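You operate a simulated robot arm through the tools that you are given. There is no shell and no other tool. Be economical: measure what you need, move in short steps, check, and stop when the job is done.

You are at the controls of a simulated robot arm. One attempt, no reset.

Task
Test the green sample in the drink view well, lamp on, drink type set to match.
Fine: green is LIME, purple BERRY, orange PEACH; the screen must show MATCH; lamp off again after; cup and knob stay; fizz pad and arm untouched.

It is judged by the outcome, as a careful person would: the job done as asked, and still so three seconds after it is handed in. It fails if anything else is knocked over, pushed out of place, dropped, spilled or broken.

Robot
A 6-joint arm with a two-finger parallel gripper, fixed in place. Base frame: the origin is at the foot of the arm, x ahead of it, y to its left, z up. Readings come in cm, rad, newtons and seconds.
With the tool pointing down near the work surface it reaches from about 12 to 50 cm from the base axis. Its first joint turns from -1.257 to 1.257 rad. Payload 0.65 kg.
The tool frame sits at the grasp point between the pads (the TCP): z along the fingers, y along the line on which they close. The tips reach 2.5 cm beyond it. The gripper opens to 7.6 cm. The fingers are 1.8 cm wide and 1 cm thick; the gripper's body (3.6 by 7.8 cm) begins 4.5 cm behind the TCP.
Orientation is that of the tool frame in the base frame, as a unit quaternion [x, y, z, w]. With the fingers straight down and closing along the base's y, the tool's x points along the base's -x, its y along +y and its z along -z.

Tools
- The arm moves only by the tool servo_tool. Its arguments are lists of equal length, an entry for each row: "xyz": the shift along the tool's x, y, z in cm, a list of three; "dr": the turn, a rotation vector about the tool's x, y, z in rad, a list of three; "grip": the gripper command, from -1 (shut) to 1 (fully open), values between in proportion. In form: {"xyz": [[dx, dy, dz], ...], "dr": [[wx, wy, wz], ...], "grip": [grip, ...]}. A call has 1 to 10 rows; each row shifts and turns the commanded pose from where the row before left it, along the tool's axes as they then stand. Each row takes 0.2 s and may step no farther than 5 cm and 0.15 rad from the row before; otherwise, or with a gripper value out of range, the whole call is refused. A pose out of reach is approached as far as the arm can. The call stops where the force on the tool passes 40 N (or 10 N more than at its start, if that is more) or the arm is blocked; 0.2 s more then pass. Each finger travels about 10.8 cm/s and halts on what it meets, pressing with about 31 N; the grip force reading is that of the motor and also rises with nothing between the fingers. The clock runs only during rows and for 0.2 s after the last one: add rows that do not move to give the fingers time. It gives the time, the measured TCP pose, the force on the tool (base axes), the opening and the grip force at its end, in the units of the frame above (readings bear some noise).
- Cameras (640 x 400 px; columns grow to the right, rows downward): "scene" is fixed at [4.83, 26.37, 41.37]; the picture's right is [-0.84, -0.54, 0.00], its down [-0.26, 0.40, -0.88] and it looks along [0.48, -0.74, -0.48] (base axes); focal length 214 px, centre (320, 200). "wrist" rides on the gripper at [5.8, 1.1, -8.1] in the tool frame; the picture's right is [-0.18, 0.98, 0.00], its down [-0.75, -0.14, -0.64] and it looks along [-0.63, -0.12, 0.77] (tool axes); focal length 243 px, centre (320, 200). There is no depth. A picture from a camera that has moved, and an enlarged one, comes with that camera's place and axes in the base frame and with its lens.
- snapshot(camera): a new picture of that camera. No time passes.
- zoom(camera, box): a new picture of the part [left, top, right, bottom] of that camera's present view, enlarged. No time passes.
- finish_job(): hands the job in; it is judged then, once.

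Work in short steps. Places have to be worked out from the pictures, the camera data and where the tool is seen: move nearer, look again, correct. Check each grasp and each placing, and mend what went wrong. You have 120 turns and 68 pictures in all, those below and enlarged ones among them. Open the gripper and draw the arm clear of the work before you hand the job in, unless the task says otherwise; then end with one line.

The tools are called after "Request:" as a command line: name --argument value ..., lists and objects as JSON in quotes. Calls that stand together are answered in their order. servo_tool: Moves the arm, as the interface text tells. Its arguments: {"type":"object","properties":{"xyz":{"type":"array","items":{"type":"array","items":{"type":"number"}}},"dr":{"type":"array","items":{"type":"array","items":{"type":"number"}}},"grip":{"type":"array","items":{"type":"number"}}},"required":["xyz","dr","grip"]} The other tools are called the same way: snapshot (camera) takes a picture; zoom (camera, box) takes an enlarged picture of a part of a camera's view; finish_job () hands the job in.

At the start:

```text
t: 0.0
eef_pos: [23.06, 5.69, 31.53]
orientation: [0.0, 1.0, 0.0, 0.0]
force: [-0.8, 0.2, 0.3]
opening: 7.59
grasp_force: 0.0
```

scene: 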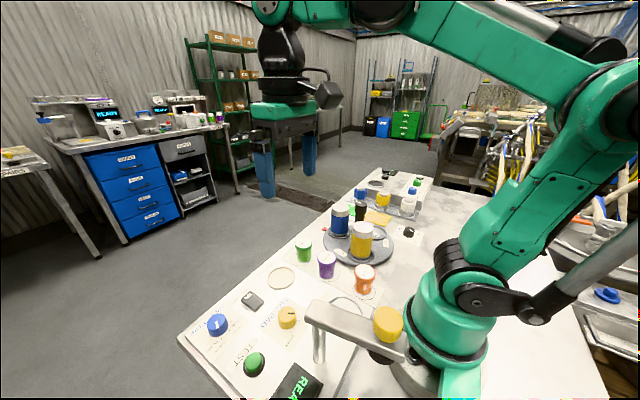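
wrist: 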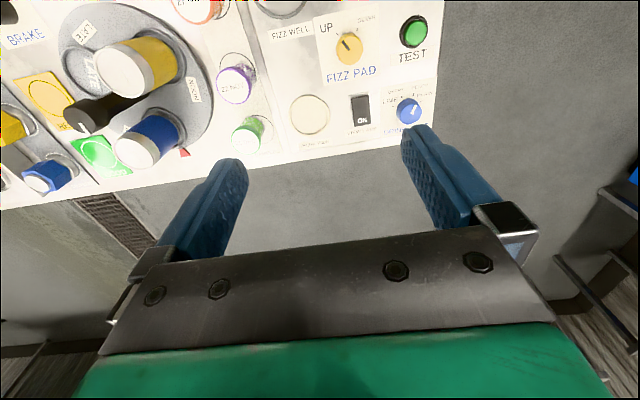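

I will look closer at the panel in both views before moving.

Request:
zoom --camera "wrist" --box '[220, 0, 460, 150]'

Request:
zoom --camera "scene" --box '[170, 220, 410, 400]'

```text
2.67 times, centred on (340, 75) of wrist
camera zoom: at [17.22, 6.77, 39.51], right [0.18, 0.98, 0.0], down [0.75, -0.14, 0.64], along [0.63, -0.12, -0.77], focal length 647 px, centre (267, 533)
```

zoom: 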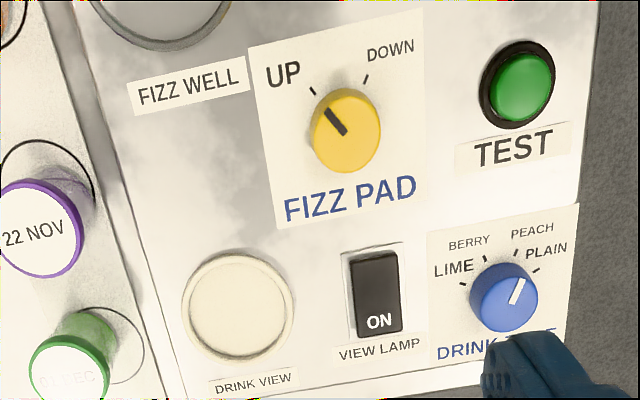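

```text
2.22 times, centred on (290, 310) of scene
camera zoom: at [4.83, 26.37, 41.37], right [-0.84, -0.54, 0.0], down [-0.26, 0.4, -0.88], along [0.48, -0.74, -0.48], focal length 477 px, centre (387, -44)
```

zoom: 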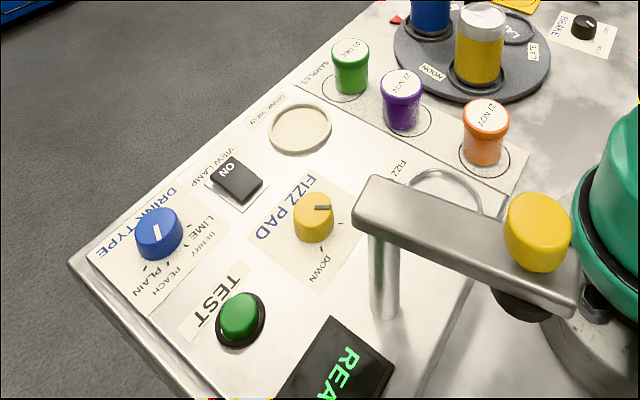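

From the pictures I place the green cup at about (32,-7), the drink view disc at (31.4,2.4), the lamp at (32,10.5), the type knob at (33,17.5) and TEST at (23,18). I move above the green cup for a closer look.

Request:
servo_tool --xyz '[[-1.8, -2.5, 2.8], [-1.8, -2.5, 2.8], [-1.8, -2.5, 2.8], [-1.8, -2.5, 2.8], [-1.0, -2.5, 2.8], [0, 0, 0]]' --dr '[[0, 0, 0], [0, 0, 0], [0, 0, 0], [0, 0, 0], [0, 0, 0], [0, 0, 0]]' --grip '[1, 1, 1, 1, 1, 1]'

Request:
snapshot --camera "wrist"

```text
t: 1.4
eef_pos: [31.25, -6.66, 17.16]
orientation: [0.0, 1.0, 0.001, 0.0]
force: [0.1, 0.5, 0.6]
opening: 7.61
grasp_force: 0.0
```

```text
63 pictures are left
camera wrist: at [25.48, -5.64, 25.26], right [0.18, 0.98, 0.0], down [0.75, -0.14, 0.64], along [0.63, -0.12, -0.77], focal length 243 px, centre (320, 200)
```

wrist: 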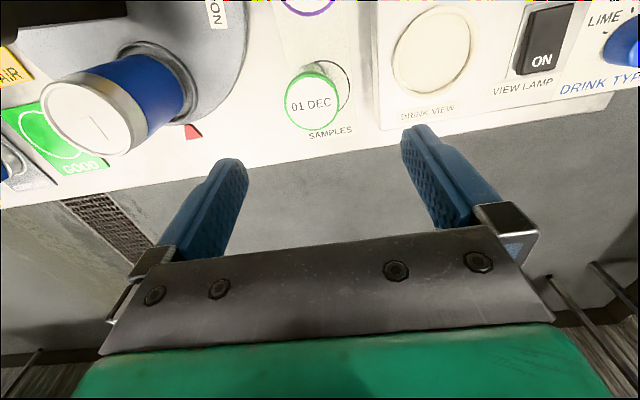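

The green lid reads 01 DEC, at about (31.9,-7.3) with its top near z=5. I go down to z≈9, with the tips still above it, and look again.

Request:
servo_tool --xyz '[[-0.65, -0.5, 4], [0, 0, 4.1], [0, 0, 0]]' --dr '[[0, 0, 0], [0, 0, 0], [0, 0, 0]]' --grip '[1, 1, 1]'

Request:
snapshot --camera "wrist"

Request:
zoom --camera "scene" --box '[240, 200, 400, 300]'

```text
t: 2.2
eef_pos: [31.92, -7.21, 9.08]
orientation: [0.0, 1.0, -0.001, -0.001]
force: [0.5, 0.4, -0.1]
opening: 7.61
grasp_force: 0.1
```

```text
62 pictures are left
camera wrist: at [26.04, -6.14, 17.18], right [0.18, 0.98, 0.0], down [0.75, -0.14, 0.64], along [0.63, -0.12, -0.77], focal length 243 px, centre (320, 200)
```

wrist: 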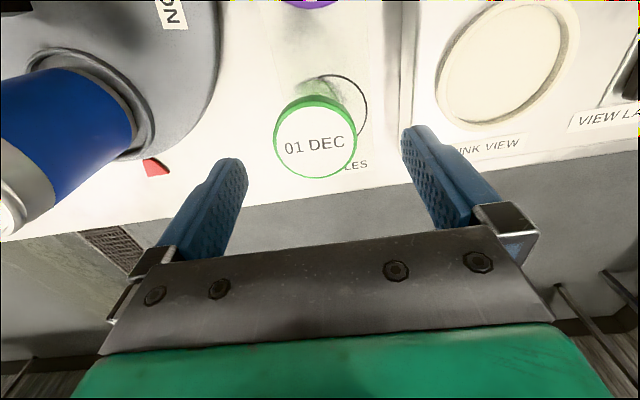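

```text
4.00 times, centred on (320, 250) of scene
camera zoom: at [4.83, 26.37, 41.37], right [-0.84, -0.54, 0.0], down [-0.26, 0.4, -0.88], along [0.48, -0.74, -0.48], focal length 858 px, centre (320, 0)
```

zoom: 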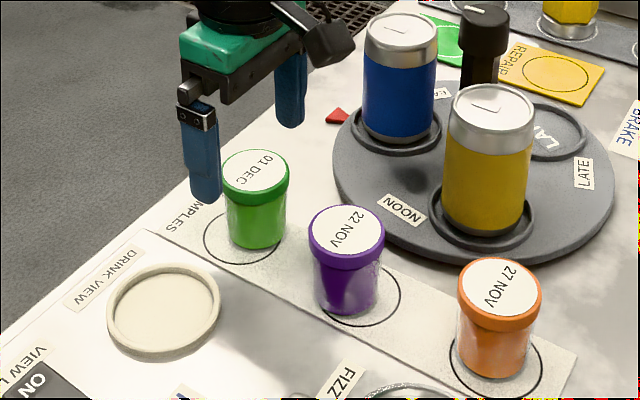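

The lid centre works out at about (32.0,-7.6), z≈5. I shift y by -0.4, go down to z≈3.7 and close.

Request:
servo_tool --xyz '[[-0.05, -0.4, 2], [0, 0, 2], [0, 0, 1.4], [0, 0, 0], [0, 0, 0], [0, 0, 0], [0, 0, 0]]' --dr '[[0, 0, 0], [0, 0, 0], [0, 0, 0], [0, 0, 0], [0, 0, 0], [0, 0, 0], [0, 0, 0]]' --grip '[1, 1, 1, 1, 0.4, 0.1, -0.2]'

Request:
zoom --camera "scene" --box '[240, 200, 400, 300]'

```text
t: 3.8
eef_pos: [32.15, -7.67, 3.99]
orientation: [0.0, 1.0, 0.0, 0.0]
force: [0.2, 0.9, 0.3]
opening: 4.4
grasp_force: 31.4
```

```text
4.00 times, centred on (320, 250) of scene
camera zoom: at [4.83, 26.37, 41.37], right [-0.84, -0.54, 0.0], down [-0.26, 0.4, -0.88], along [0.48, -0.74, -0.48], focal length 858 px, centre (320, 0)
```

zoom: 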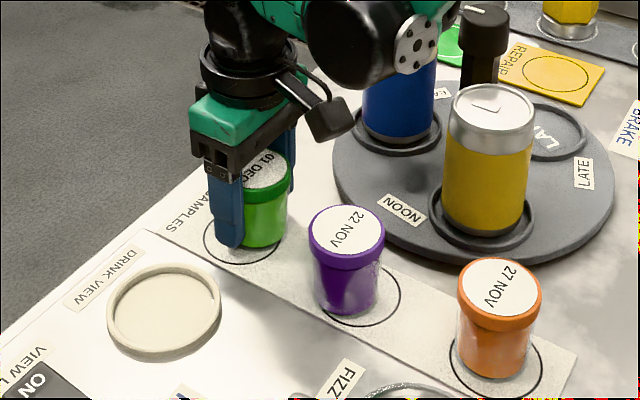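

The cup is held, 4.4 cm wide. Comparing views shows the panel is raised: the view disc is near (30.2,2.5) with its top at z≈3.4, so I lift high and carry the cup over for another look.

Request:
servo_tool --xyz '[[0, 0, -3], [0, 0, -3.5], [0, 0, -3.5], [0.6, 3.4, 0], [0.7, 3.4, 0], [0.65, 3.4, 0], [0, 0, 0]]' --dr '[[0, 0, 0], [0, 0, 0], [0, 0, 0], [0, 0, 0], [0, 0, 0], [0, 0, 0], [0, 0, 0]]' --grip '[-0.2, -0.2, -0.2, -0.2, -0.2, -0.2, -0.2]'

Request:
snapshot --camera "wrist"

Request:
zoom --camera "scene" --box '[200, 200, 360, 300]'

```text
t: 5.4
eef_pos: [29.92, 2.63, 14.14]
orientation: [-0.001, 1.0, 0.0, 0.0]
force: [0.8, -0.3, -0.4]
opening: 4.35
grasp_force: 30.7
```

```text
59 pictures are left
camera wrist: at [24.1, 3.71, 22.25], right [0.18, 0.98, 0.0], down [0.75, -0.14, 0.64], along [0.63, -0.12, -0.77], focal length 243 px, centre (320, 200)
```

wrist: 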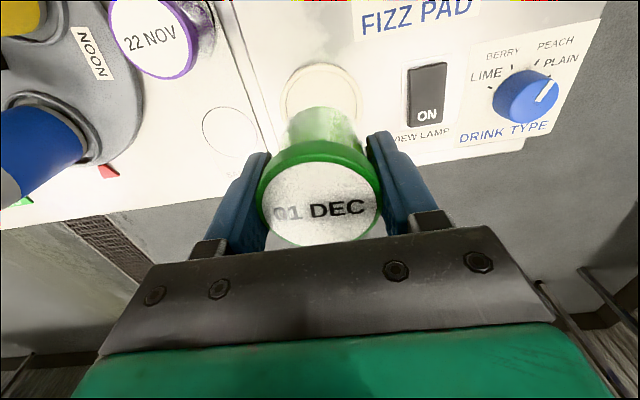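

```text
4.00 times, centred on (280, 250) of scene
camera zoom: at [4.83, 26.37, 41.37], right [-0.84, -0.54, 0.0], down [-0.26, 0.4, -0.88], along [0.48, -0.74, -0.48], focal length 858 px, centre (480, 0)
```

zoom: 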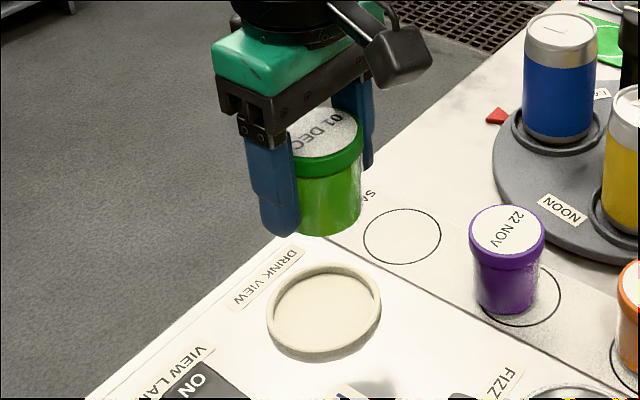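

The rimmed disc centres at about (30.2,2.65), so I shift x by 0.3 and lower to z≈8.5 for a check.

Request:
servo_tool --xyz '[[-0.3, 0, 2], [0, 0, 2], [0, 0, 1.6], [0, 0, 0]]' --dr '[[0, 0, 0], [0, 0, 0], [0, 0, 0], [0, 0, 0]]' --grip '[-0.2, -0.2, -0.2, -0.2]'

Request:
zoom --camera "wrist" --box '[220, 50, 420, 175]'

Request:
zoom --camera "scene" --box '[240, 230, 340, 300]'

```text
t: 6.4
eef_pos: [30.28, 2.45, 8.34]
orientation: [0.0, 1.0, -0.001, 0.0]
force: [0.3, 0.4, 0.1]
opening: 4.36
grasp_force: 30.7
```

```text
3.20 times, centred on (320, 112) of wrist
camera zoom: at [24.45, 3.57, 16.39], right [0.18, 0.98, 0.0], down [0.75, -0.14, 0.64], along [0.63, -0.12, -0.77], focal length 776 px, centre (320, 480)
```

zoom: 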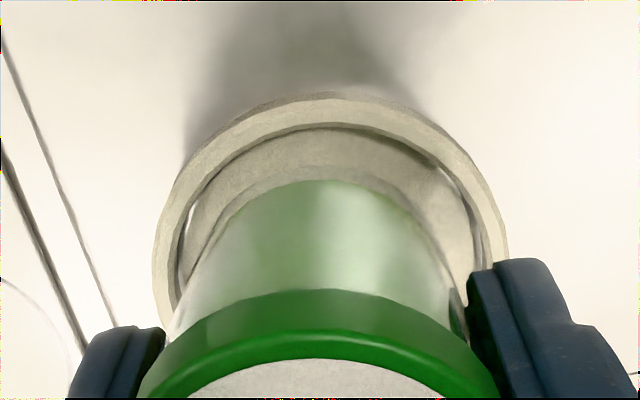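

```text
5.71 times, centred on (290, 265) of scene
camera zoom: at [4.83, 26.37, 41.37], right [-0.84, -0.54, 0.0], down [-0.26, 0.4, -0.88], along [0.48, -0.74, -0.48], focal length 1226 px, centre (491, -171)
```

zoom: 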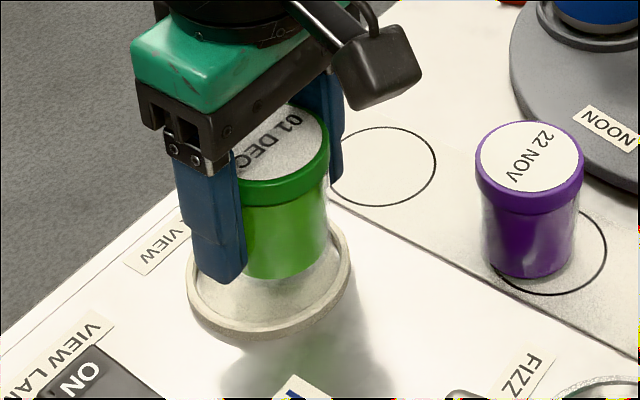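

The cup is nearly centred over the ring. I nudge it slightly and lower it in small steps until it touches.

Request:
servo_tool --xyz '[[-0.1, 0.15, 0.4], [0, 0, 0.4], [0, 0, 0.2], [0, 0, 0.2], [0, 0, 0]]' --dr '[[0, 0, 0], [0, 0, 0], [0, 0, 0], [0, 0, 0], [0, 0, 0]]' --grip '[-0.2, -0.2, -0.2, -0.2, -0.2]'

Request:
zoom --camera "scene" --box '[240, 230, 340, 300]'

```text
t: 7.6
eef_pos: [30.4, 2.74, 7.16]
orientation: [0.001, 1.0, 0.0, 0.0]
force: [0.2, -0.4, -0.4]
opening: 4.36
grasp_force: 31.0
```

```text
5.71 times, centred on (290, 265) of scene
camera zoom: at [4.83, 26.37, 41.37], right [-0.84, -0.54, 0.0], down [-0.26, 0.4, -0.88], along [0.48, -0.74, -0.48], focal length 1226 px, centre (491, -171)
```

zoom: 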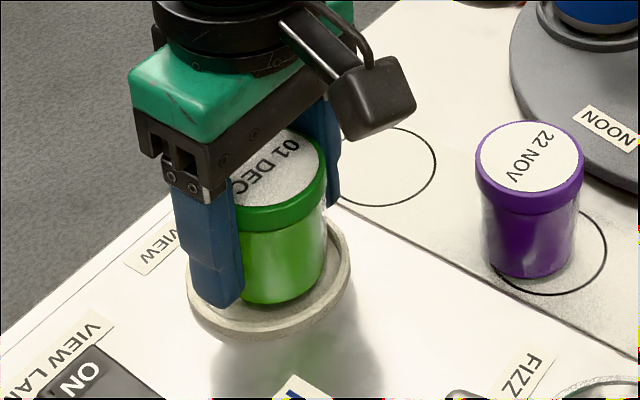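

There is no contact force yet, so I keep going down in small steps.

Request:
servo_tool --xyz '[[0, 0, 0.15], [0, 0, 0.1], [0, 0, 0.1], [0, 0, 0]]' --dr '[[0, 0, 0], [0, 0, 0], [0, 0, 0], [0, 0, 0]]' --grip '[-0.2, -0.2, -0.2, -0.2]'

```text
t: 8.6
eef_pos: [30.46, 2.6, 6.98]
orientation: [0.0, 1.0, 0.0, -0.001]
force: [-0.1, -0.4, -1.7]
opening: 4.4
grasp_force: 30.6
```

Request:
servo_tool --xyz '[[0, 0, 0.1], [0, 0, 0.1], [0, 0, 0]]' --dr '[[0, 0, 0], [0, 0, 0], [0, 0, 0]]' --grip '[-0.2, -0.2, -0.2]'

Request:
zoom --camera "scene" --box '[240, 230, 340, 300]'

```text
t: 9.4
eef_pos: [30.43, 2.67, 6.61]
orientation: [0.0, 1.0, 0.0, 0.0]
force: [0.6, 0.4, 0.0]
opening: 4.37
grasp_force: 31.1
```

```text
5.71 times, centred on (290, 265) of scene
camera zoom: at [4.83, 26.37, 41.37], right [-0.84, -0.54, 0.0], down [-0.26, 0.4, -0.88], along [0.48, -0.74, -0.48], focal length 1226 px, centre (491, -171)
```

zoom: 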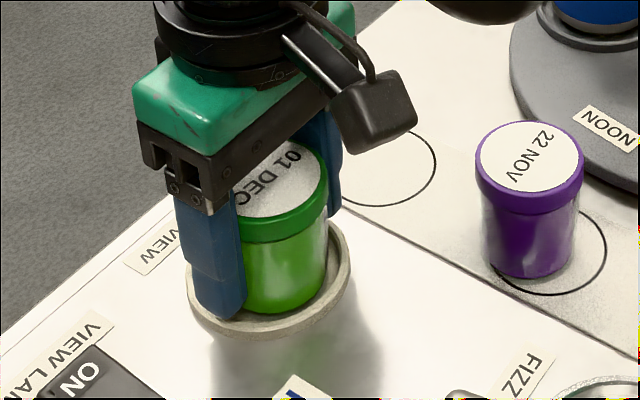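

Still no load and the cup sits just above the ring floor. I continue with tiny steps.

Request:
servo_tool --xyz '[[0, 0, 0.1], [0, 0, 0.1], [0, 0, 0]]' --dr '[[0, 0, 0], [0, 0, 0], [0, 0, 0]]' --grip '[-0.2, -0.2, -0.2]'

```text
t: 10.2
eef_pos: [30.47, 2.72, 6.55]
orientation: [0.0, 1.0, 0.0, 0.0]
force: [-2.4, 3.9, 23.0]
opening: 4.34
grasp_force: 31.2
```

There is 23 N of contact now. I back off slightly and check.

Request:
servo_tool --xyz '[[0, 0, -0.1], [0, 0, 0]]' --dr '[[0, 0, 0], [0, 0, 0]]' --grip '[-0.2, -0.2]'

Request:
zoom --camera "scene" --box '[250, 240, 310, 290]'

Request:
zoom --camera "wrist" --box '[220, 50, 420, 175]'

```text
t: 10.8
eef_pos: [30.45, 2.64, 6.52]
orientation: [0.0, 1.0, 0.0, 0.0]
force: [0.9, 0.3, -0.8]
opening: 4.4
grasp_force: 31.6
```

```text
8.00 times, centred on (280, 265) of scene
camera zoom: at [4.83, 26.37, 41.37], right [-0.84, -0.54, 0.0], down [-0.26, 0.4, -0.88], along [0.48, -0.74, -0.48], focal length 1716 px, centre (640, -320)
```

zoom: 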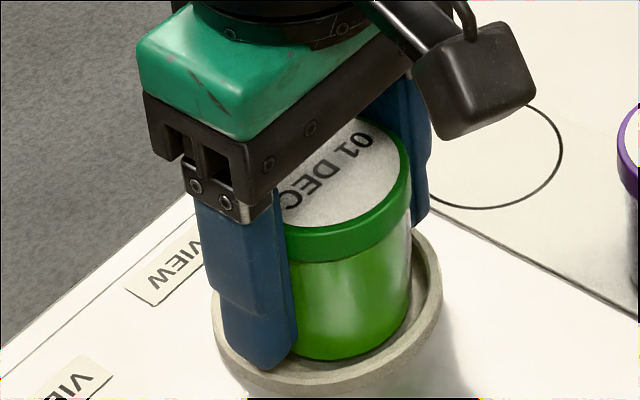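

```text
3.20 times, centred on (320, 112) of wrist
camera zoom: at [24.57, 3.74, 14.58], right [0.18, 0.98, 0.0], down [0.75, -0.14, 0.64], along [0.63, -0.12, -0.77], focal length 776 px, centre (320, 480)
```

zoom: 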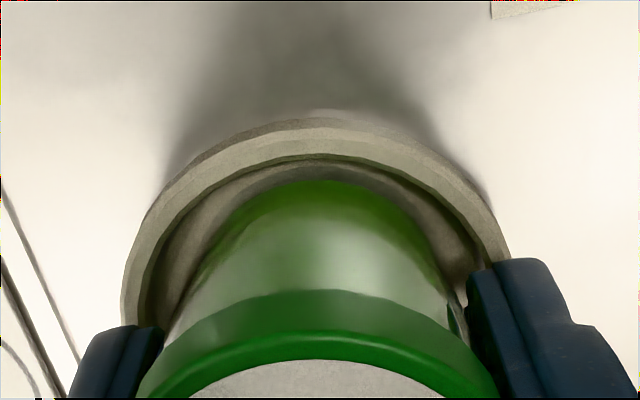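

The cup stands inside the ring, touching or within a millimetre of its floor. I release gently, then lift straight up.

Request:
servo_tool --xyz '[[0, 0, 0], [0, 0, 0], [0, 0, 0], [0, 0, -1], [0, 0, -3], [0, 0, -4], [0, 0, -4]]' --dr '[[0, 0, 0], [0, 0, 0], [0, 0, 0], [0, 0, 0], [0, 0, 0], [0, 0, 0], [0, 0, 0]]' --grip '[0.2, 0.4, 0.7, 0.8, 0.8, 0.8, 0.8]'

Request:
zoom --camera "scene" --box '[170, 220, 410, 400]'

Request:
snapshot --camera "wrist"

```text
t: 12.4
eef_pos: [30.56, 2.81, 18.56]
orientation: [0.0, 1.0, 0.001, 0.001]
force: [0.0, 0.3, 0.4]
opening: 6.83
grasp_force: 0.0
```

```text
2.22 times, centred on (290, 310) of scene
camera zoom: at [4.83, 26.37, 41.37], right [-0.84, -0.54, 0.0], down [-0.26, 0.4, -0.88], along [0.48, -0.74, -0.48], focal length 477 px, centre (387, -44)
```

zoom: 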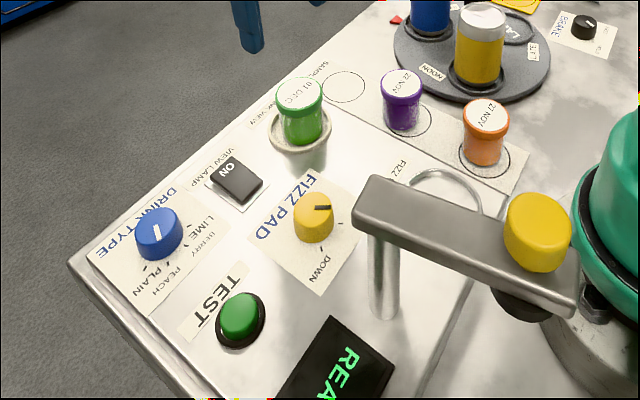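

```text
50 pictures are left
camera wrist: at [24.65, 3.86, 26.68], right [0.18, 0.98, 0.0], down [0.75, -0.14, 0.64], along [0.63, -0.12, -0.77], focal length 243 px, centre (320, 200)
```

wrist: 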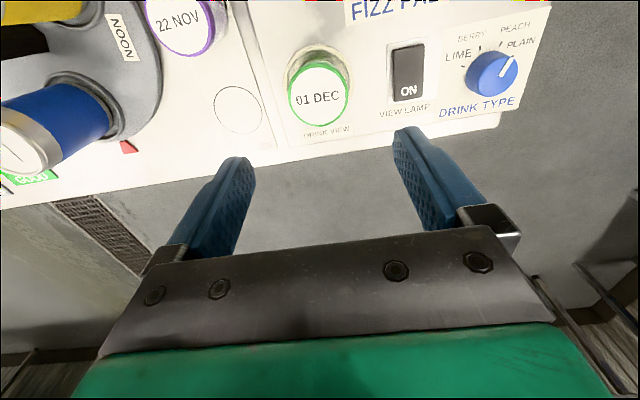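

The cup stands upright in the well. Next I go above the drink type knob for a close look.

Request:
servo_tool --xyz '[[-0.3, 3.6, 0], [-0.3, 3.6, 0], [-0.3, 3.6, 1], [-0.3, 3.6, 1], [0, 0, 1.5], [0, 0, 0]]' --dr '[[0, 0, 0], [0, 0, 0], [0, 0, 0], [0, 0, 0], [0, 0, 0], [0, 0, 0]]' --grip '[0.3, 0.3, 0.3, 0.3, 0.3, 0.3]'

Request:
snapshot --camera "wrist"

```text
t: 13.8
eef_pos: [31.81, 16.96, 14.95]
orientation: [0.0, 1.0, -0.001, 0.0]
force: [-0.1, -0.2, 0.4]
opening: 4.95
grasp_force: 0.1
```

```text
49 pictures are left
camera wrist: at [25.84, 18.0, 22.96], right [0.18, 0.98, 0.0], down [0.75, -0.14, 0.64], along [0.63, -0.12, -0.77], focal length 243 px, centre (320, 200)
```

wrist: 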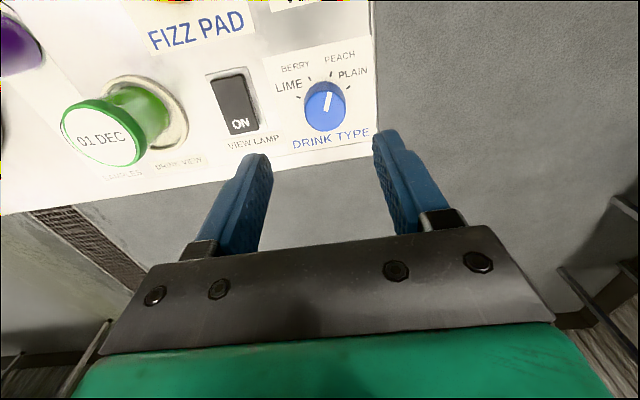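

Request:
zoom --camera "wrist" --box '[190, 30, 390, 155]'

Request:
zoom --camera "scene" --box '[190, 270, 310, 345]'

```text
3.20 times, centred on (290, 92) of wrist
camera zoom: at [25.84, 18.0, 22.96], right [0.18, 0.98, 0.0], down [0.75, -0.14, 0.64], along [0.63, -0.12, -0.77], focal length 776 px, centre (416, 544)
```

zoom: 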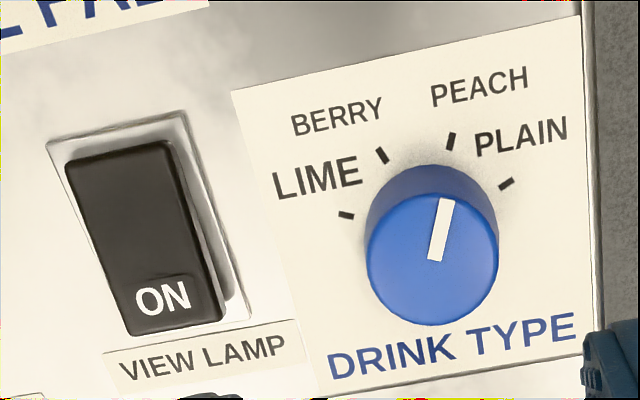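

```text
5.33 times, centred on (250, 308) of scene
camera zoom: at [4.83, 26.37, 41.37], right [-0.84, -0.54, 0.0], down [-0.26, 0.4, -0.88], along [0.48, -0.74, -0.48], focal length 1144 px, centre (693, -373)
```

zoom: 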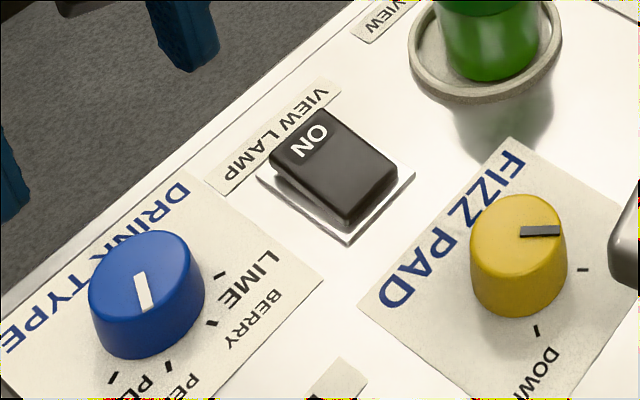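

Working out the geometry: the knob axis is at about (32.2,17.1), its top at z≈5, the ticks lie 45° apart, and the pointer is now on PEACH. LIME needs +90° about base z (-90° about tool z), so I pre-rotate +45° and come down to z≈9.

Request:
servo_tool --xyz '[[-0.4, 0.15, 1], [0, 0, 1], [0, 0, 1], [0, 0, 1], [0, 0, 1], [0, 0, 1], [0, 0, 0]]' --dr '[[0, 0, 0], [0, 0, 0.15], [0, 0, 0.15], [0, 0, 0.15], [0, 0, 0.15], [0, 0, 0.15], [0, 0, 0.035]]' --grip '[0.3, 0.3, 0.3, 0.3, 0.3, 0.3, 0.3]'

Request:
snapshot --camera "wrist"

Request:
zoom --camera "scene" --box '[160, 250, 320, 350]'

```text
t: 15.4
eef_pos: [32.06, 17.16, 8.94]
orientation: [0.384, 0.923, 0.0, 0.0]
force: [-0.4, 0.3, -0.4]
opening: 4.94
grasp_force: 0.0
```

```text
46 pictures are left
camera wrist: at [28.65, 22.03, 16.97], right [0.83, 0.56, 0.0], down [0.43, -0.63, 0.64], along [0.36, -0.53, -0.77], focal length 243 px, centre (320, 200)
```

wrist: 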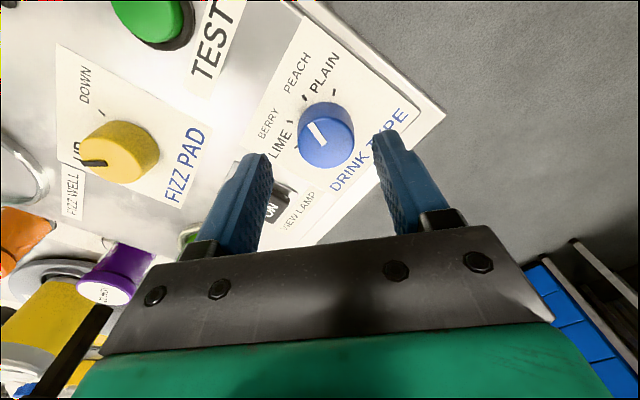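

```text
4.00 times, centred on (240, 300) of scene
camera zoom: at [4.83, 26.37, 41.37], right [-0.84, -0.54, 0.0], down [-0.26, 0.4, -0.88], along [0.48, -0.74, -0.48], focal length 858 px, centre (640, -200)
```

zoom: 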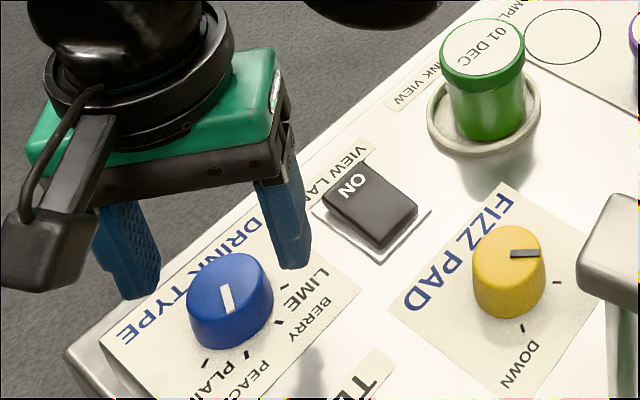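

The tips straddle the knob evenly. I lower to z≈6.1 and close gently.

Request:
servo_tool --xyz '[[0, 0.1, 1.5], [0, 0, 1.0], [0, 0, 0.3], [0, 0, 0], [0, 0, 0], [0, 0, 0]]' --dr '[[0, 0, 0], [0, 0, 0], [0, 0, 0], [0, 0, 0], [0, 0, 0], [0, 0, 0]]' --grip '[0.3, 0.3, 0.3, 0.3, 0.0, -0.3]'

Request:
zoom --camera "scene" --box '[160, 250, 320, 350]'

```text
t: 16.8
eef_pos: [32.05, 17.25, 6.16]
orientation: [0.382, 0.924, 0.001, 0.0]
force: [7.6, 6.5, -2.4]
opening: 3.55
grasp_force: 5.1
```

```text
4.00 times, centred on (240, 300) of scene
camera zoom: at [4.83, 26.37, 41.37], right [-0.84, -0.54, 0.0], down [-0.26, 0.4, -0.88], along [0.48, -0.74, -0.48], focal length 858 px, centre (640, -200)
```

zoom: 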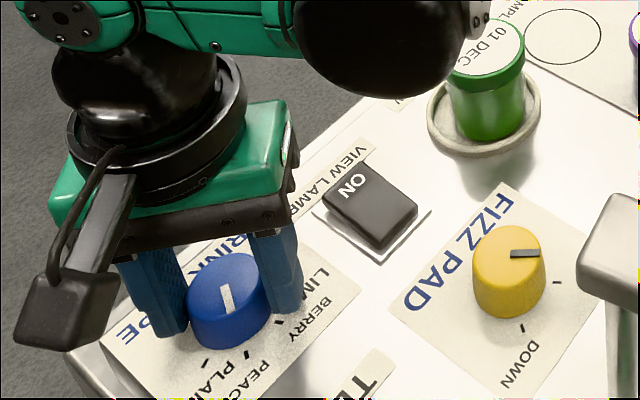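

The +y finger touched first, so I nudge the tool 0.2 along its y and finish closing.

Request:
servo_tool --xyz '[[0, 0.2, 0], [0, 0, 0], [0, 0, 0]]' --dr '[[0, 0, 0], [0, 0, 0], [0, 0, 0]]' --grip '[-0.3, -0.3, -0.3]'

```text
t: 17.6
eef_pos: [32.16, 17.47, 6.13]
orientation: [0.382, 0.924, 0.0, 0.0]
force: [7.2, 5.3, 0.1]
opening: 3.33
grasp_force: 4.8
```

Request:
servo_tool --xyz '[[0, 0.15, 0], [0, 0, 0], [0, 0, 0]]' --dr '[[0, 0, 0], [0, 0, 0], [0, 0, 0]]' --grip '[-0.3, -0.4, -0.4]'

Request:
zoom --camera "wrist" --box '[220, 50, 420, 175]'

```text
t: 18.4
eef_pos: [32.23, 17.42, 6.12]
orientation: [0.383, 0.924, -0.001, -0.001]
force: [-13.1, -12.2, -10.1]
opening: 3.17
grasp_force: 44.9
```

```text
3.20 times, centred on (320, 112) of wrist
camera zoom: at [28.82, 22.32, 14.26], right [0.83, 0.56, 0.0], down [0.43, -0.63, 0.64], along [0.36, -0.53, -0.77], focal length 776 px, centre (320, 480)
```

zoom: 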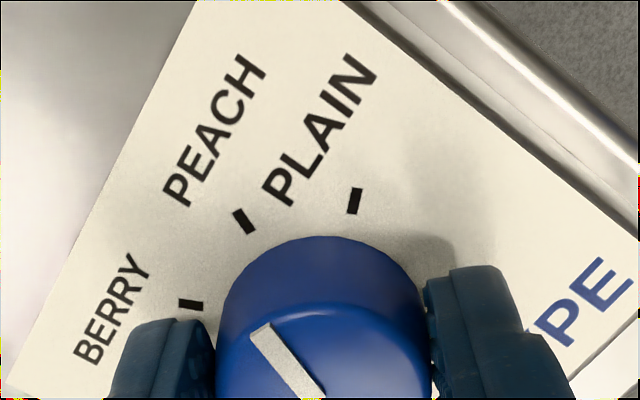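

The knob is gripped (3.17 cm) with the pointer on PEACH. I ease the side load and turn it -90° about tool z.

Request:
servo_tool --xyz '[[0, -0.1, 0], [0, 0, 0], [0, 0, 0], [0, 0, 0], [0, 0, 0], [0, 0, 0]]' --dr '[[0, 0, 0], [0, 0, -0.15], [0, 0, -0.15], [0, 0, -0.15], [0, 0, -0.15], [0, 0, -0.15]]' --grip '[-0.4, -0.4, -0.4, -0.4, -0.4, -0.4]'

Request:
zoom --camera "wrist" --box '[220, 50, 420, 175]'

```text
t: 19.2
eef_pos: [32.1, 17.21, 6.21]
orientation: [0.251, 0.968, -0.003, -0.001]
force: [-1.1, 0.5, -6.3]
opening: 3.18
grasp_force: 45.4
stopped in row 4: the force on the tool passed its limit (the readings are from after the stop); the commanded pose is now the measured one
```

```text
3.20 times, centred on (320, 112) of wrist
camera zoom: at [27.58, 21.18, 14.27], right [0.64, 0.77, -0.01], down [0.59, -0.49, 0.64], along [0.49, -0.42, -0.77], focal length 776 px, centre (320, 480)
```

zoom: 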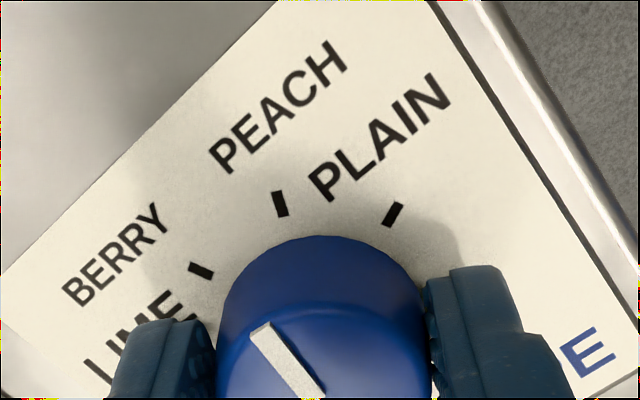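

The knob turns with the gripper, about 0.28 rad so far, but a force spike stopped the call. I continue with smaller steps.

Request:
servo_tool --xyz '[[0, 0, 0], [0, 0, 0], [0, 0, 0], [0, 0, 0], [0, 0, 0], [0, 0, 0], [0, 0, 0], [0, 0, 0]]' --dr '[[0, 0, -0.08], [0, 0, -0.08], [0, 0, -0.08], [0, 0, -0.08], [0, 0, -0.08], [0, 0, -0.08], [0, 0, -0.08], [0, 0, -0.08]]' --grip '[-0.2, -0.2, -0.2, -0.2, -0.2, -0.2, -0.2, -0.2]'

Request:
zoom --camera "wrist" --box '[220, 50, 420, 175]'

```text
t: 20.7
eef_pos: [32.14, 17.23, 6.25]
orientation: [0.015, 1.0, -0.006, -0.003]
force: [-0.6, -0.9, -2.6]
opening: 3.14
grasp_force: 44.5
stopped in row 7: the force on the tool passed its limit (the readings are from after the stop); the commanded pose is now the measured one
```

```text
3.20 times, centred on (320, 112) of wrist
camera zoom: at [26.33, 18.58, 14.33], right [0.21, 0.98, -0.01], down [0.75, -0.16, 0.64], along [0.62, -0.15, -0.77], focal length 776 px, centre (320, 480)
```

zoom: 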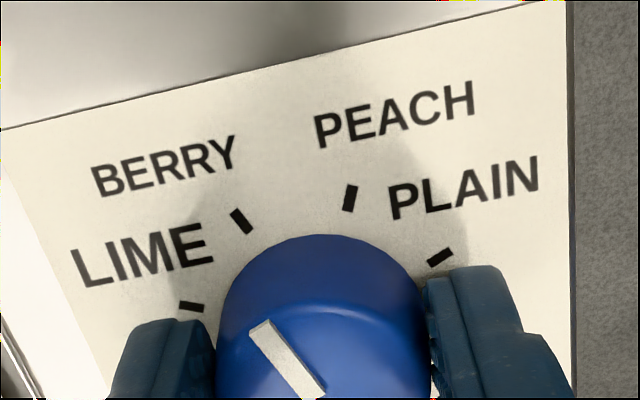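

The pointer is around BERRY now, about half way. I continue turning.

Request:
servo_tool --xyz '[[0, 0, 0], [0, 0, 0], [0, 0, 0], [0, 0, 0], [0, 0, 0], [0, 0, 0], [0, 0, 0]]' --dr '[[0, 0, -0.08], [0, 0, -0.08], [0, 0, -0.08], [0, 0, -0.08], [0, 0, -0.08], [0, 0, -0.08], [0, 0, -0.08]]' --grip '[-0.1, -0.1, -0.1, -0.1, -0.1, -0.1, -0.1]'

```text
t: 22.3
eef_pos: [32.16, 17.18, 6.18]
orientation: [-0.264, 0.965, -0.005, -0.004]
force: [-0.3, -1.8, 0.7]
opening: 3.49
grasp_force: 0.9
```

The -0.1 grip command let the fingers open to 3.49, so I check where the pointer is now.

Request:
zoom --camera "wrist" --box '[220, 50, 420, 175]'

Request:
zoom --camera "scene" --box '[160, 250, 320, 350]'

```text
3.20 times, centred on (320, 112) of wrist
camera zoom: at [26.54, 15.26, 14.38], right [-0.34, 0.94, -0.01], down [0.72, 0.27, 0.64], along [0.6, 0.21, -0.77], focal length 776 px, centre (320, 480)
```

zoom: 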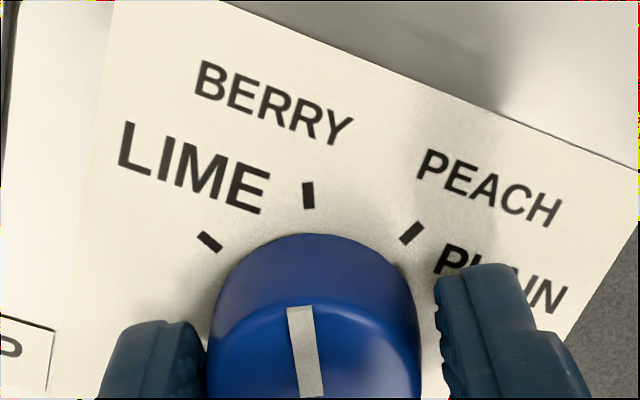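

```text
4.00 times, centred on (240, 300) of scene
camera zoom: at [4.83, 26.37, 41.37], right [-0.84, -0.54, 0.0], down [-0.26, 0.4, -0.88], along [0.48, -0.74, -0.48], focal length 858 px, centre (640, -200)
```

zoom: 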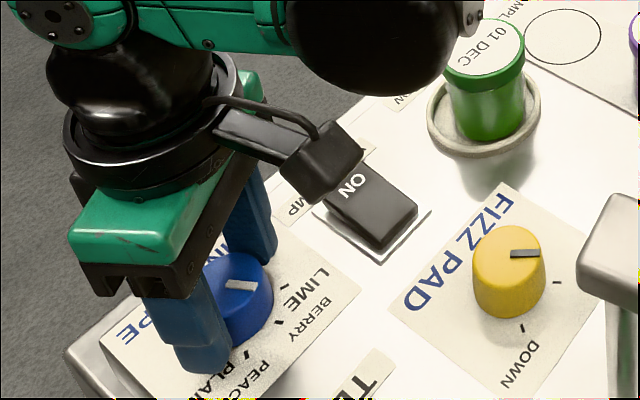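

The pointer sits on BERRY. With the fingers a little wider I rotate back about 0.6, re-grip, and will then turn the last 45°.

Request:
servo_tool --xyz '[[0, 0, 0], [0, 0, 0], [0, 0, 0], [0, 0, 0], [0, 0, 0], [0, 0, 0], [0, 0, 0], [0, 0, 0]]' --dr '[[0, 0, 0], [0, 0, 0.15], [0, 0, 0.15], [0, 0, 0.15], [0, 0, 0.15], [0, 0, 0], [0, 0, 0], [0, 0, 0]]' --grip '[0.1, 0.1, 0.1, 0.1, 0.1, -0.1, -0.25, -0.25]'

Request:
zoom --camera "wrist" --box '[220, 50, 420, 175]'

```text
t: 24.1
eef_pos: [32.24, 17.19, 6.25]
orientation: [0.035, 0.999, -0.005, -0.003]
force: [0.3, 2.2, -0.8]
opening: 3.14
grasp_force: 44.9
```

```text
3.20 times, centred on (320, 112) of wrist
camera zoom: at [26.44, 18.81, 14.35], right [0.25, 0.97, -0.01], down [0.74, -0.19, 0.64], along [0.62, -0.17, -0.77], focal length 776 px, centre (320, 480)
```

zoom: 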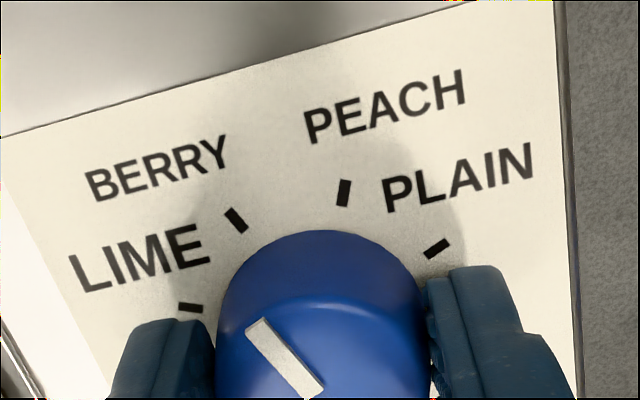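

Gripped again, well centred and with low side force. Now the last 45° in steps.

Request:
servo_tool --xyz '[[0, 0, 0], [0, 0, 0], [0, 0, 0], [0, 0, 0], [0, 0, 0], [0, 0, 0], [0, 0, 0], [0, 0, 0], [0, 0, 0], [0, 0, 0]]' --dr '[[0, 0, -0.08], [0, 0, -0.08], [0, 0, -0.08], [0, 0, -0.08], [0, 0, -0.08], [0, 0, -0.08], [0, 0, -0.08], [0, 0, -0.08], [0, 0, -0.08], [0, 0, -0.07]]' --grip '[-0.25, -0.25, -0.25, -0.25, -0.25, -0.25, -0.25, -0.25, -0.25, -0.25]'

Request:
zoom --camera "wrist" --box '[220, 50, 420, 175]'

```text
t: 24.9
eef_pos: [32.2, 17.21, 6.36]
orientation: [-0.081, 0.997, -0.006, -0.001]
force: [0.1, 1.4, 8.9]
opening: 3.16
grasp_force: 44.8
stopped in row 4: the force on the tool passed its limit (the readings are from after the stop); the commanded pose is now the measured one
```

```text
3.20 times, centred on (320, 112) of wrist
camera zoom: at [26.23, 17.39, 14.35], right [0.02, 1.0, -0.01], down [0.77, -0.01, 0.64], along [0.64, -0.02, -0.77], focal length 776 px, centre (320, 480)
```

zoom: 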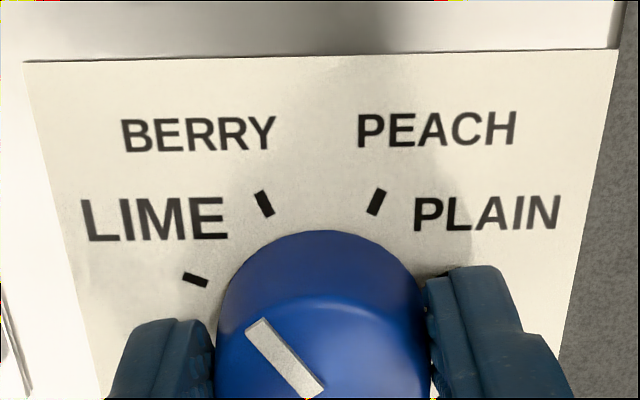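

Request:
servo_tool --xyz '[[0, 0, 0], [0, 0, 0], [0, 0, 0], [0, 0, 0], [0, 0, 0], [0, 0, 0], [0, 0, 0], [0, 0, 0], [0, 0, 0], [0, 0, 0]]' --dr '[[0, 0, -0.055], [0, 0, -0.055], [0, 0, -0.055], [0, 0, -0.055], [0, 0, -0.055], [0, 0, -0.055], [0, 0, -0.055], [0, 0, -0.055], [0, 0, -0.055], [0, 0, -0.055]]' --grip '[-0.18, -0.18, -0.18, -0.18, -0.18, -0.18, -0.18, -0.18, -0.18, -0.18]'

Request:
zoom --camera "wrist" --box '[220, 50, 420, 175]'

```text
t: 27.1
eef_pos: [32.1, 17.17, 6.16]
orientation: [-0.348, 0.937, -0.005, -0.005]
force: [3.0, -3.3, -1.0]
opening: 3.47
grasp_force: 2.6
```

```text
3.20 times, centred on (320, 112) of wrist
camera zoom: at [27.02, 14.26, 14.35], right [-0.5, 0.86, -0.01], down [0.66, 0.39, 0.64], along [0.55, 0.32, -0.77], focal length 776 px, centre (320, 480)
```

zoom: 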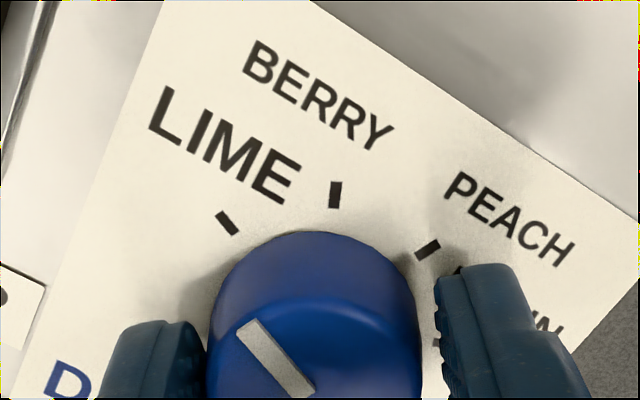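

The computed pointer direction is about 69° toward -y, which is LIME. I open, lift, and check.

Request:
servo_tool --xyz '[[0, 0, 0], [0, 0, 0], [0, 0, -2], [0, 0, -3], [0, 0, -3], [0, 0, 0], [0, 0, 0]]' --dr '[[0, 0, 0], [0, 0, 0], [0, 0, 0.11], [0, 0, 0.15], [0, 0, 0.15], [0, 0, 0.15], [0, 0, 0.15]]' --grip '[0.1, 0.3, 0.3, 0.3, 0.3, 0.3, 0.3]'

Request:
snapshot --camera "wrist"

Request:
zoom --camera "scene" --box '[160, 250, 320, 400]'

```text
t: 28.7
eef_pos: [32.07, 17.32, 14.2]
orientation: [0.0, 1.0, -0.005, -0.001]
force: [0.4, 0.6, -0.2]
opening: 4.94
grasp_force: 0.1
```

```text
35 pictures are left
camera wrist: at [26.32, 18.49, 22.3], right [0.18, 0.98, -0.01], down [0.76, -0.13, 0.64], along [0.63, -0.13, -0.77], focal length 243 px, centre (320, 200)
```

wrist: 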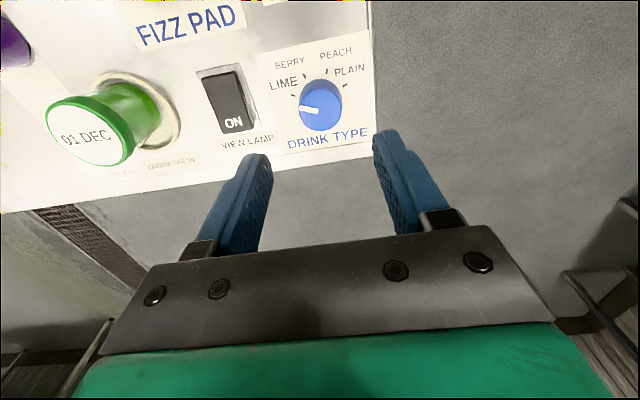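

```text
2.67 times, centred on (240, 325) of scene
camera zoom: at [4.83, 26.37, 41.37], right [-0.84, -0.54, 0.0], down [-0.26, 0.4, -0.88], along [0.48, -0.74, -0.48], focal length 572 px, centre (533, -133)
```

zoom: 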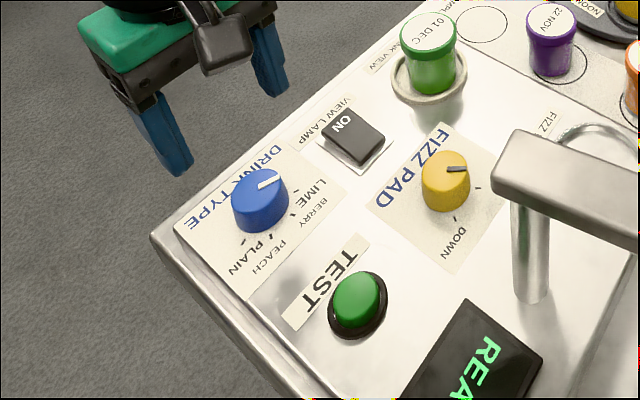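

The pointer is on LIME. The lamp rocker's ON end, at about (32.2,10.4), is the raised one, so I close the fingers and move above it.

Request:
servo_tool --xyz '[[-0.1, -2.3, 0], [-0.1, -2.3, 0], [-0.1, -2.35, 0], [0, 0, 3], [0, 0, 2.5], [0, 0, 0]]' --dr '[[0, 0, 0], [0, 0, 0], [0, 0, 0], [0, 0, 0], [0, 0, 0], [0, 0, 0]]' --grip '[-0.5, -1, -1, -1, -1, -1]'

Request:
snapshot --camera "wrist"

Request:
zoom --camera "scene" --box '[190, 250, 310, 340]'

```text
t: 30.1
eef_pos: [32.66, 10.28, 8.67]
orientation: [-0.001, 1.0, -0.004, -0.001]
force: [-0.5, 0.3, -0.3]
opening: 0.02
grasp_force: 23.8
```

```text
33 pictures are left
camera wrist: at [26.82, 11.43, 16.86], right [0.18, 0.98, -0.01], down [0.76, -0.13, 0.64], along [0.63, -0.13, -0.77], focal length 243 px, centre (320, 200)
```

wrist: 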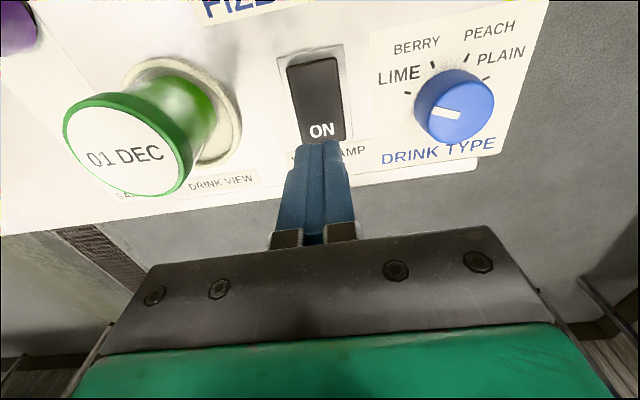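

```text
4.44 times, centred on (250, 295) of scene
camera zoom: at [4.83, 26.37, 41.37], right [-0.84, -0.54, 0.0], down [-0.26, 0.4, -0.88], along [0.48, -0.74, -0.48], focal length 953 px, centre (631, -222)
```

zoom: 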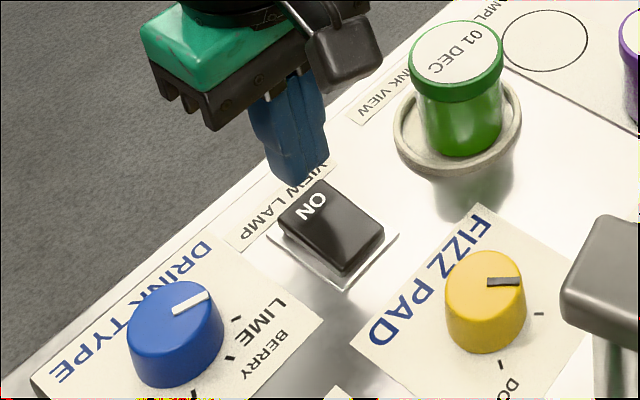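

The finger is right over the ON end. I shift x back 0.3 and press down in small steps.

Request:
servo_tool --xyz '[[0.3, 0.05, 1.0], [0, 0, 0.5], [0, 0, 0.2], [0, 0, 0.2], [0, 0, 0]]' --dr '[[0, 0, 0], [0, 0, 0], [0, 0, 0], [0, 0, 0], [0, 0, 0]]' --grip '[-1, -1, -1, -1, -1]'

Request:
zoom --camera "scene" --box '[190, 250, 310, 340]'

```text
t: 31.3
eef_pos: [32.05, 10.24, 6.89]
orientation: [0.0, 1.0, -0.005, -0.002]
force: [1.3, -0.3, -0.4]
opening: 0.0
grasp_force: 23.4
```

```text
4.44 times, centred on (250, 295) of scene
camera zoom: at [4.83, 26.37, 41.37], right [-0.84, -0.54, 0.0], down [-0.26, 0.4, -0.88], along [0.48, -0.74, -0.48], focal length 953 px, centre (631, -222)
```

zoom: 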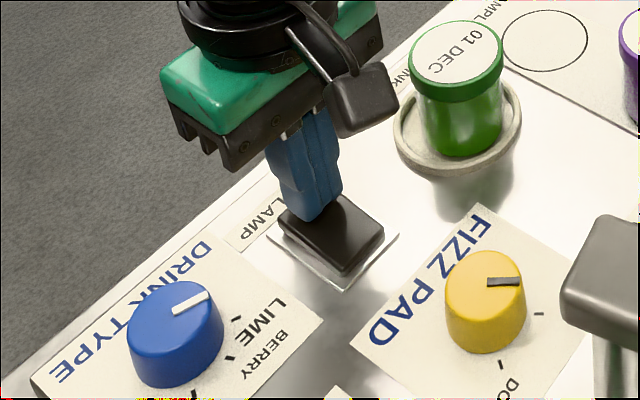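

Request:
servo_tool --xyz '[[-0.2, 0, 0.15], [0, 0, 0.15], [0, 0, 0.15], [0, 0, 0]]' --dr '[[0, 0, 0], [0, 0, 0], [0, 0, 0], [0, 0, 0]]' --grip '[-1, -1, -1, -1]'

Request:
zoom --camera "scene" --box '[190, 250, 310, 340]'

```text
t: 32.3
eef_pos: [32.37, 10.34, 6.4]
orientation: [-0.001, 1.0, -0.005, -0.002]
force: [2.3, -1.8, 8.7]
opening: 0.0
grasp_force: 24.0
```

```text
4.44 times, centred on (250, 295) of scene
camera zoom: at [4.83, 26.36, 41.38], right [-0.84, -0.54, 0.0], down [-0.26, 0.4, -0.88], along [0.48, -0.74, -0.48], focal length 953 px, centre (631, -222)
```

zoom: 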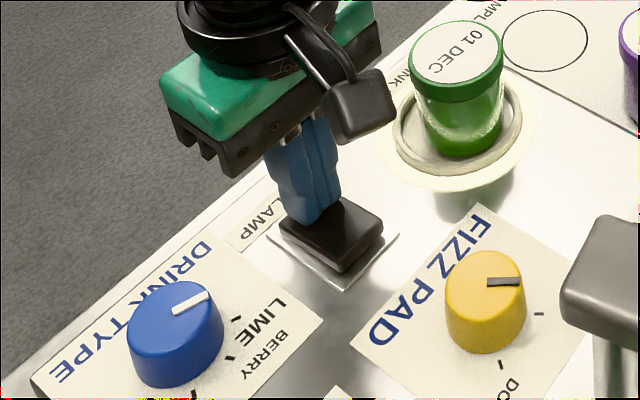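

The ring around the well glows, so the lamp is on. I lift and go above TEST, at about (22.5,17.3).

Request:
servo_tool --xyz '[[0, 0, -4], [0, 0, -4], [2.5, 1.8, 0], [2.5, 1.8, 0], [2.5, 1.7, 0], [2.4, 1.7, 0], [0, 0, 0]]' --dr '[[0, 0, 0], [0, 0, 0], [0, 0, 0], [0, 0, 0], [0, 0, 0], [0, 0, 0], [0, 0, 0]]' --grip '[-1, -1, -1, -1, -1, -1, -1]'

Request:
snapshot --camera "wrist"

Request:
snapshot --camera "scene"

```text
t: 33.9
eef_pos: [22.49, 17.19, 14.23]
orientation: [-0.001, 1.0, -0.005, -0.001]
force: [0.1, 0.3, 0.2]
opening: 0.01
grasp_force: 24.2
```

```text
29 pictures are left
camera wrist: at [16.67, 18.32, 22.3], right [0.18, 0.98, -0.01], down [0.76, -0.13, 0.64], along [0.63, -0.13, -0.77], focal length 243 px, centre (320, 200)
```

wrist: 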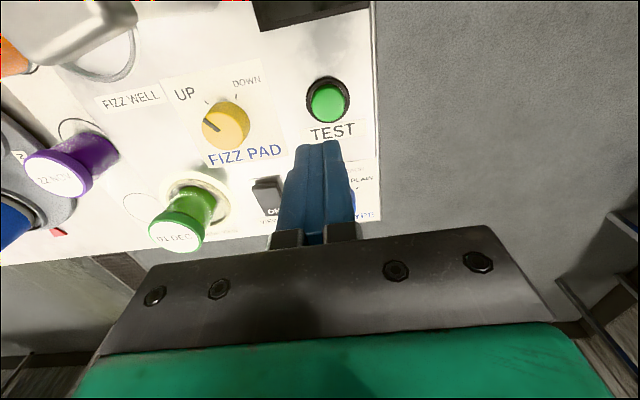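

```text
28 pictures are left
```

scene: 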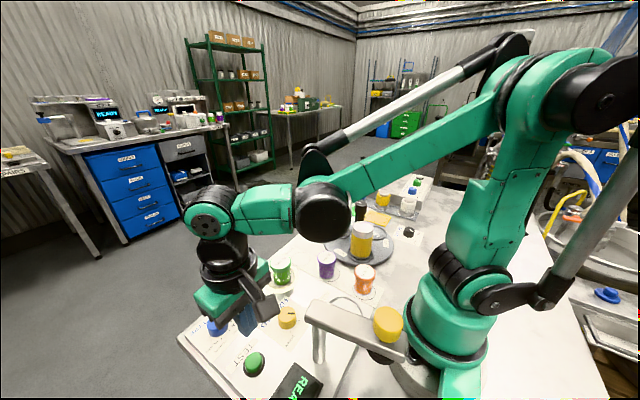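

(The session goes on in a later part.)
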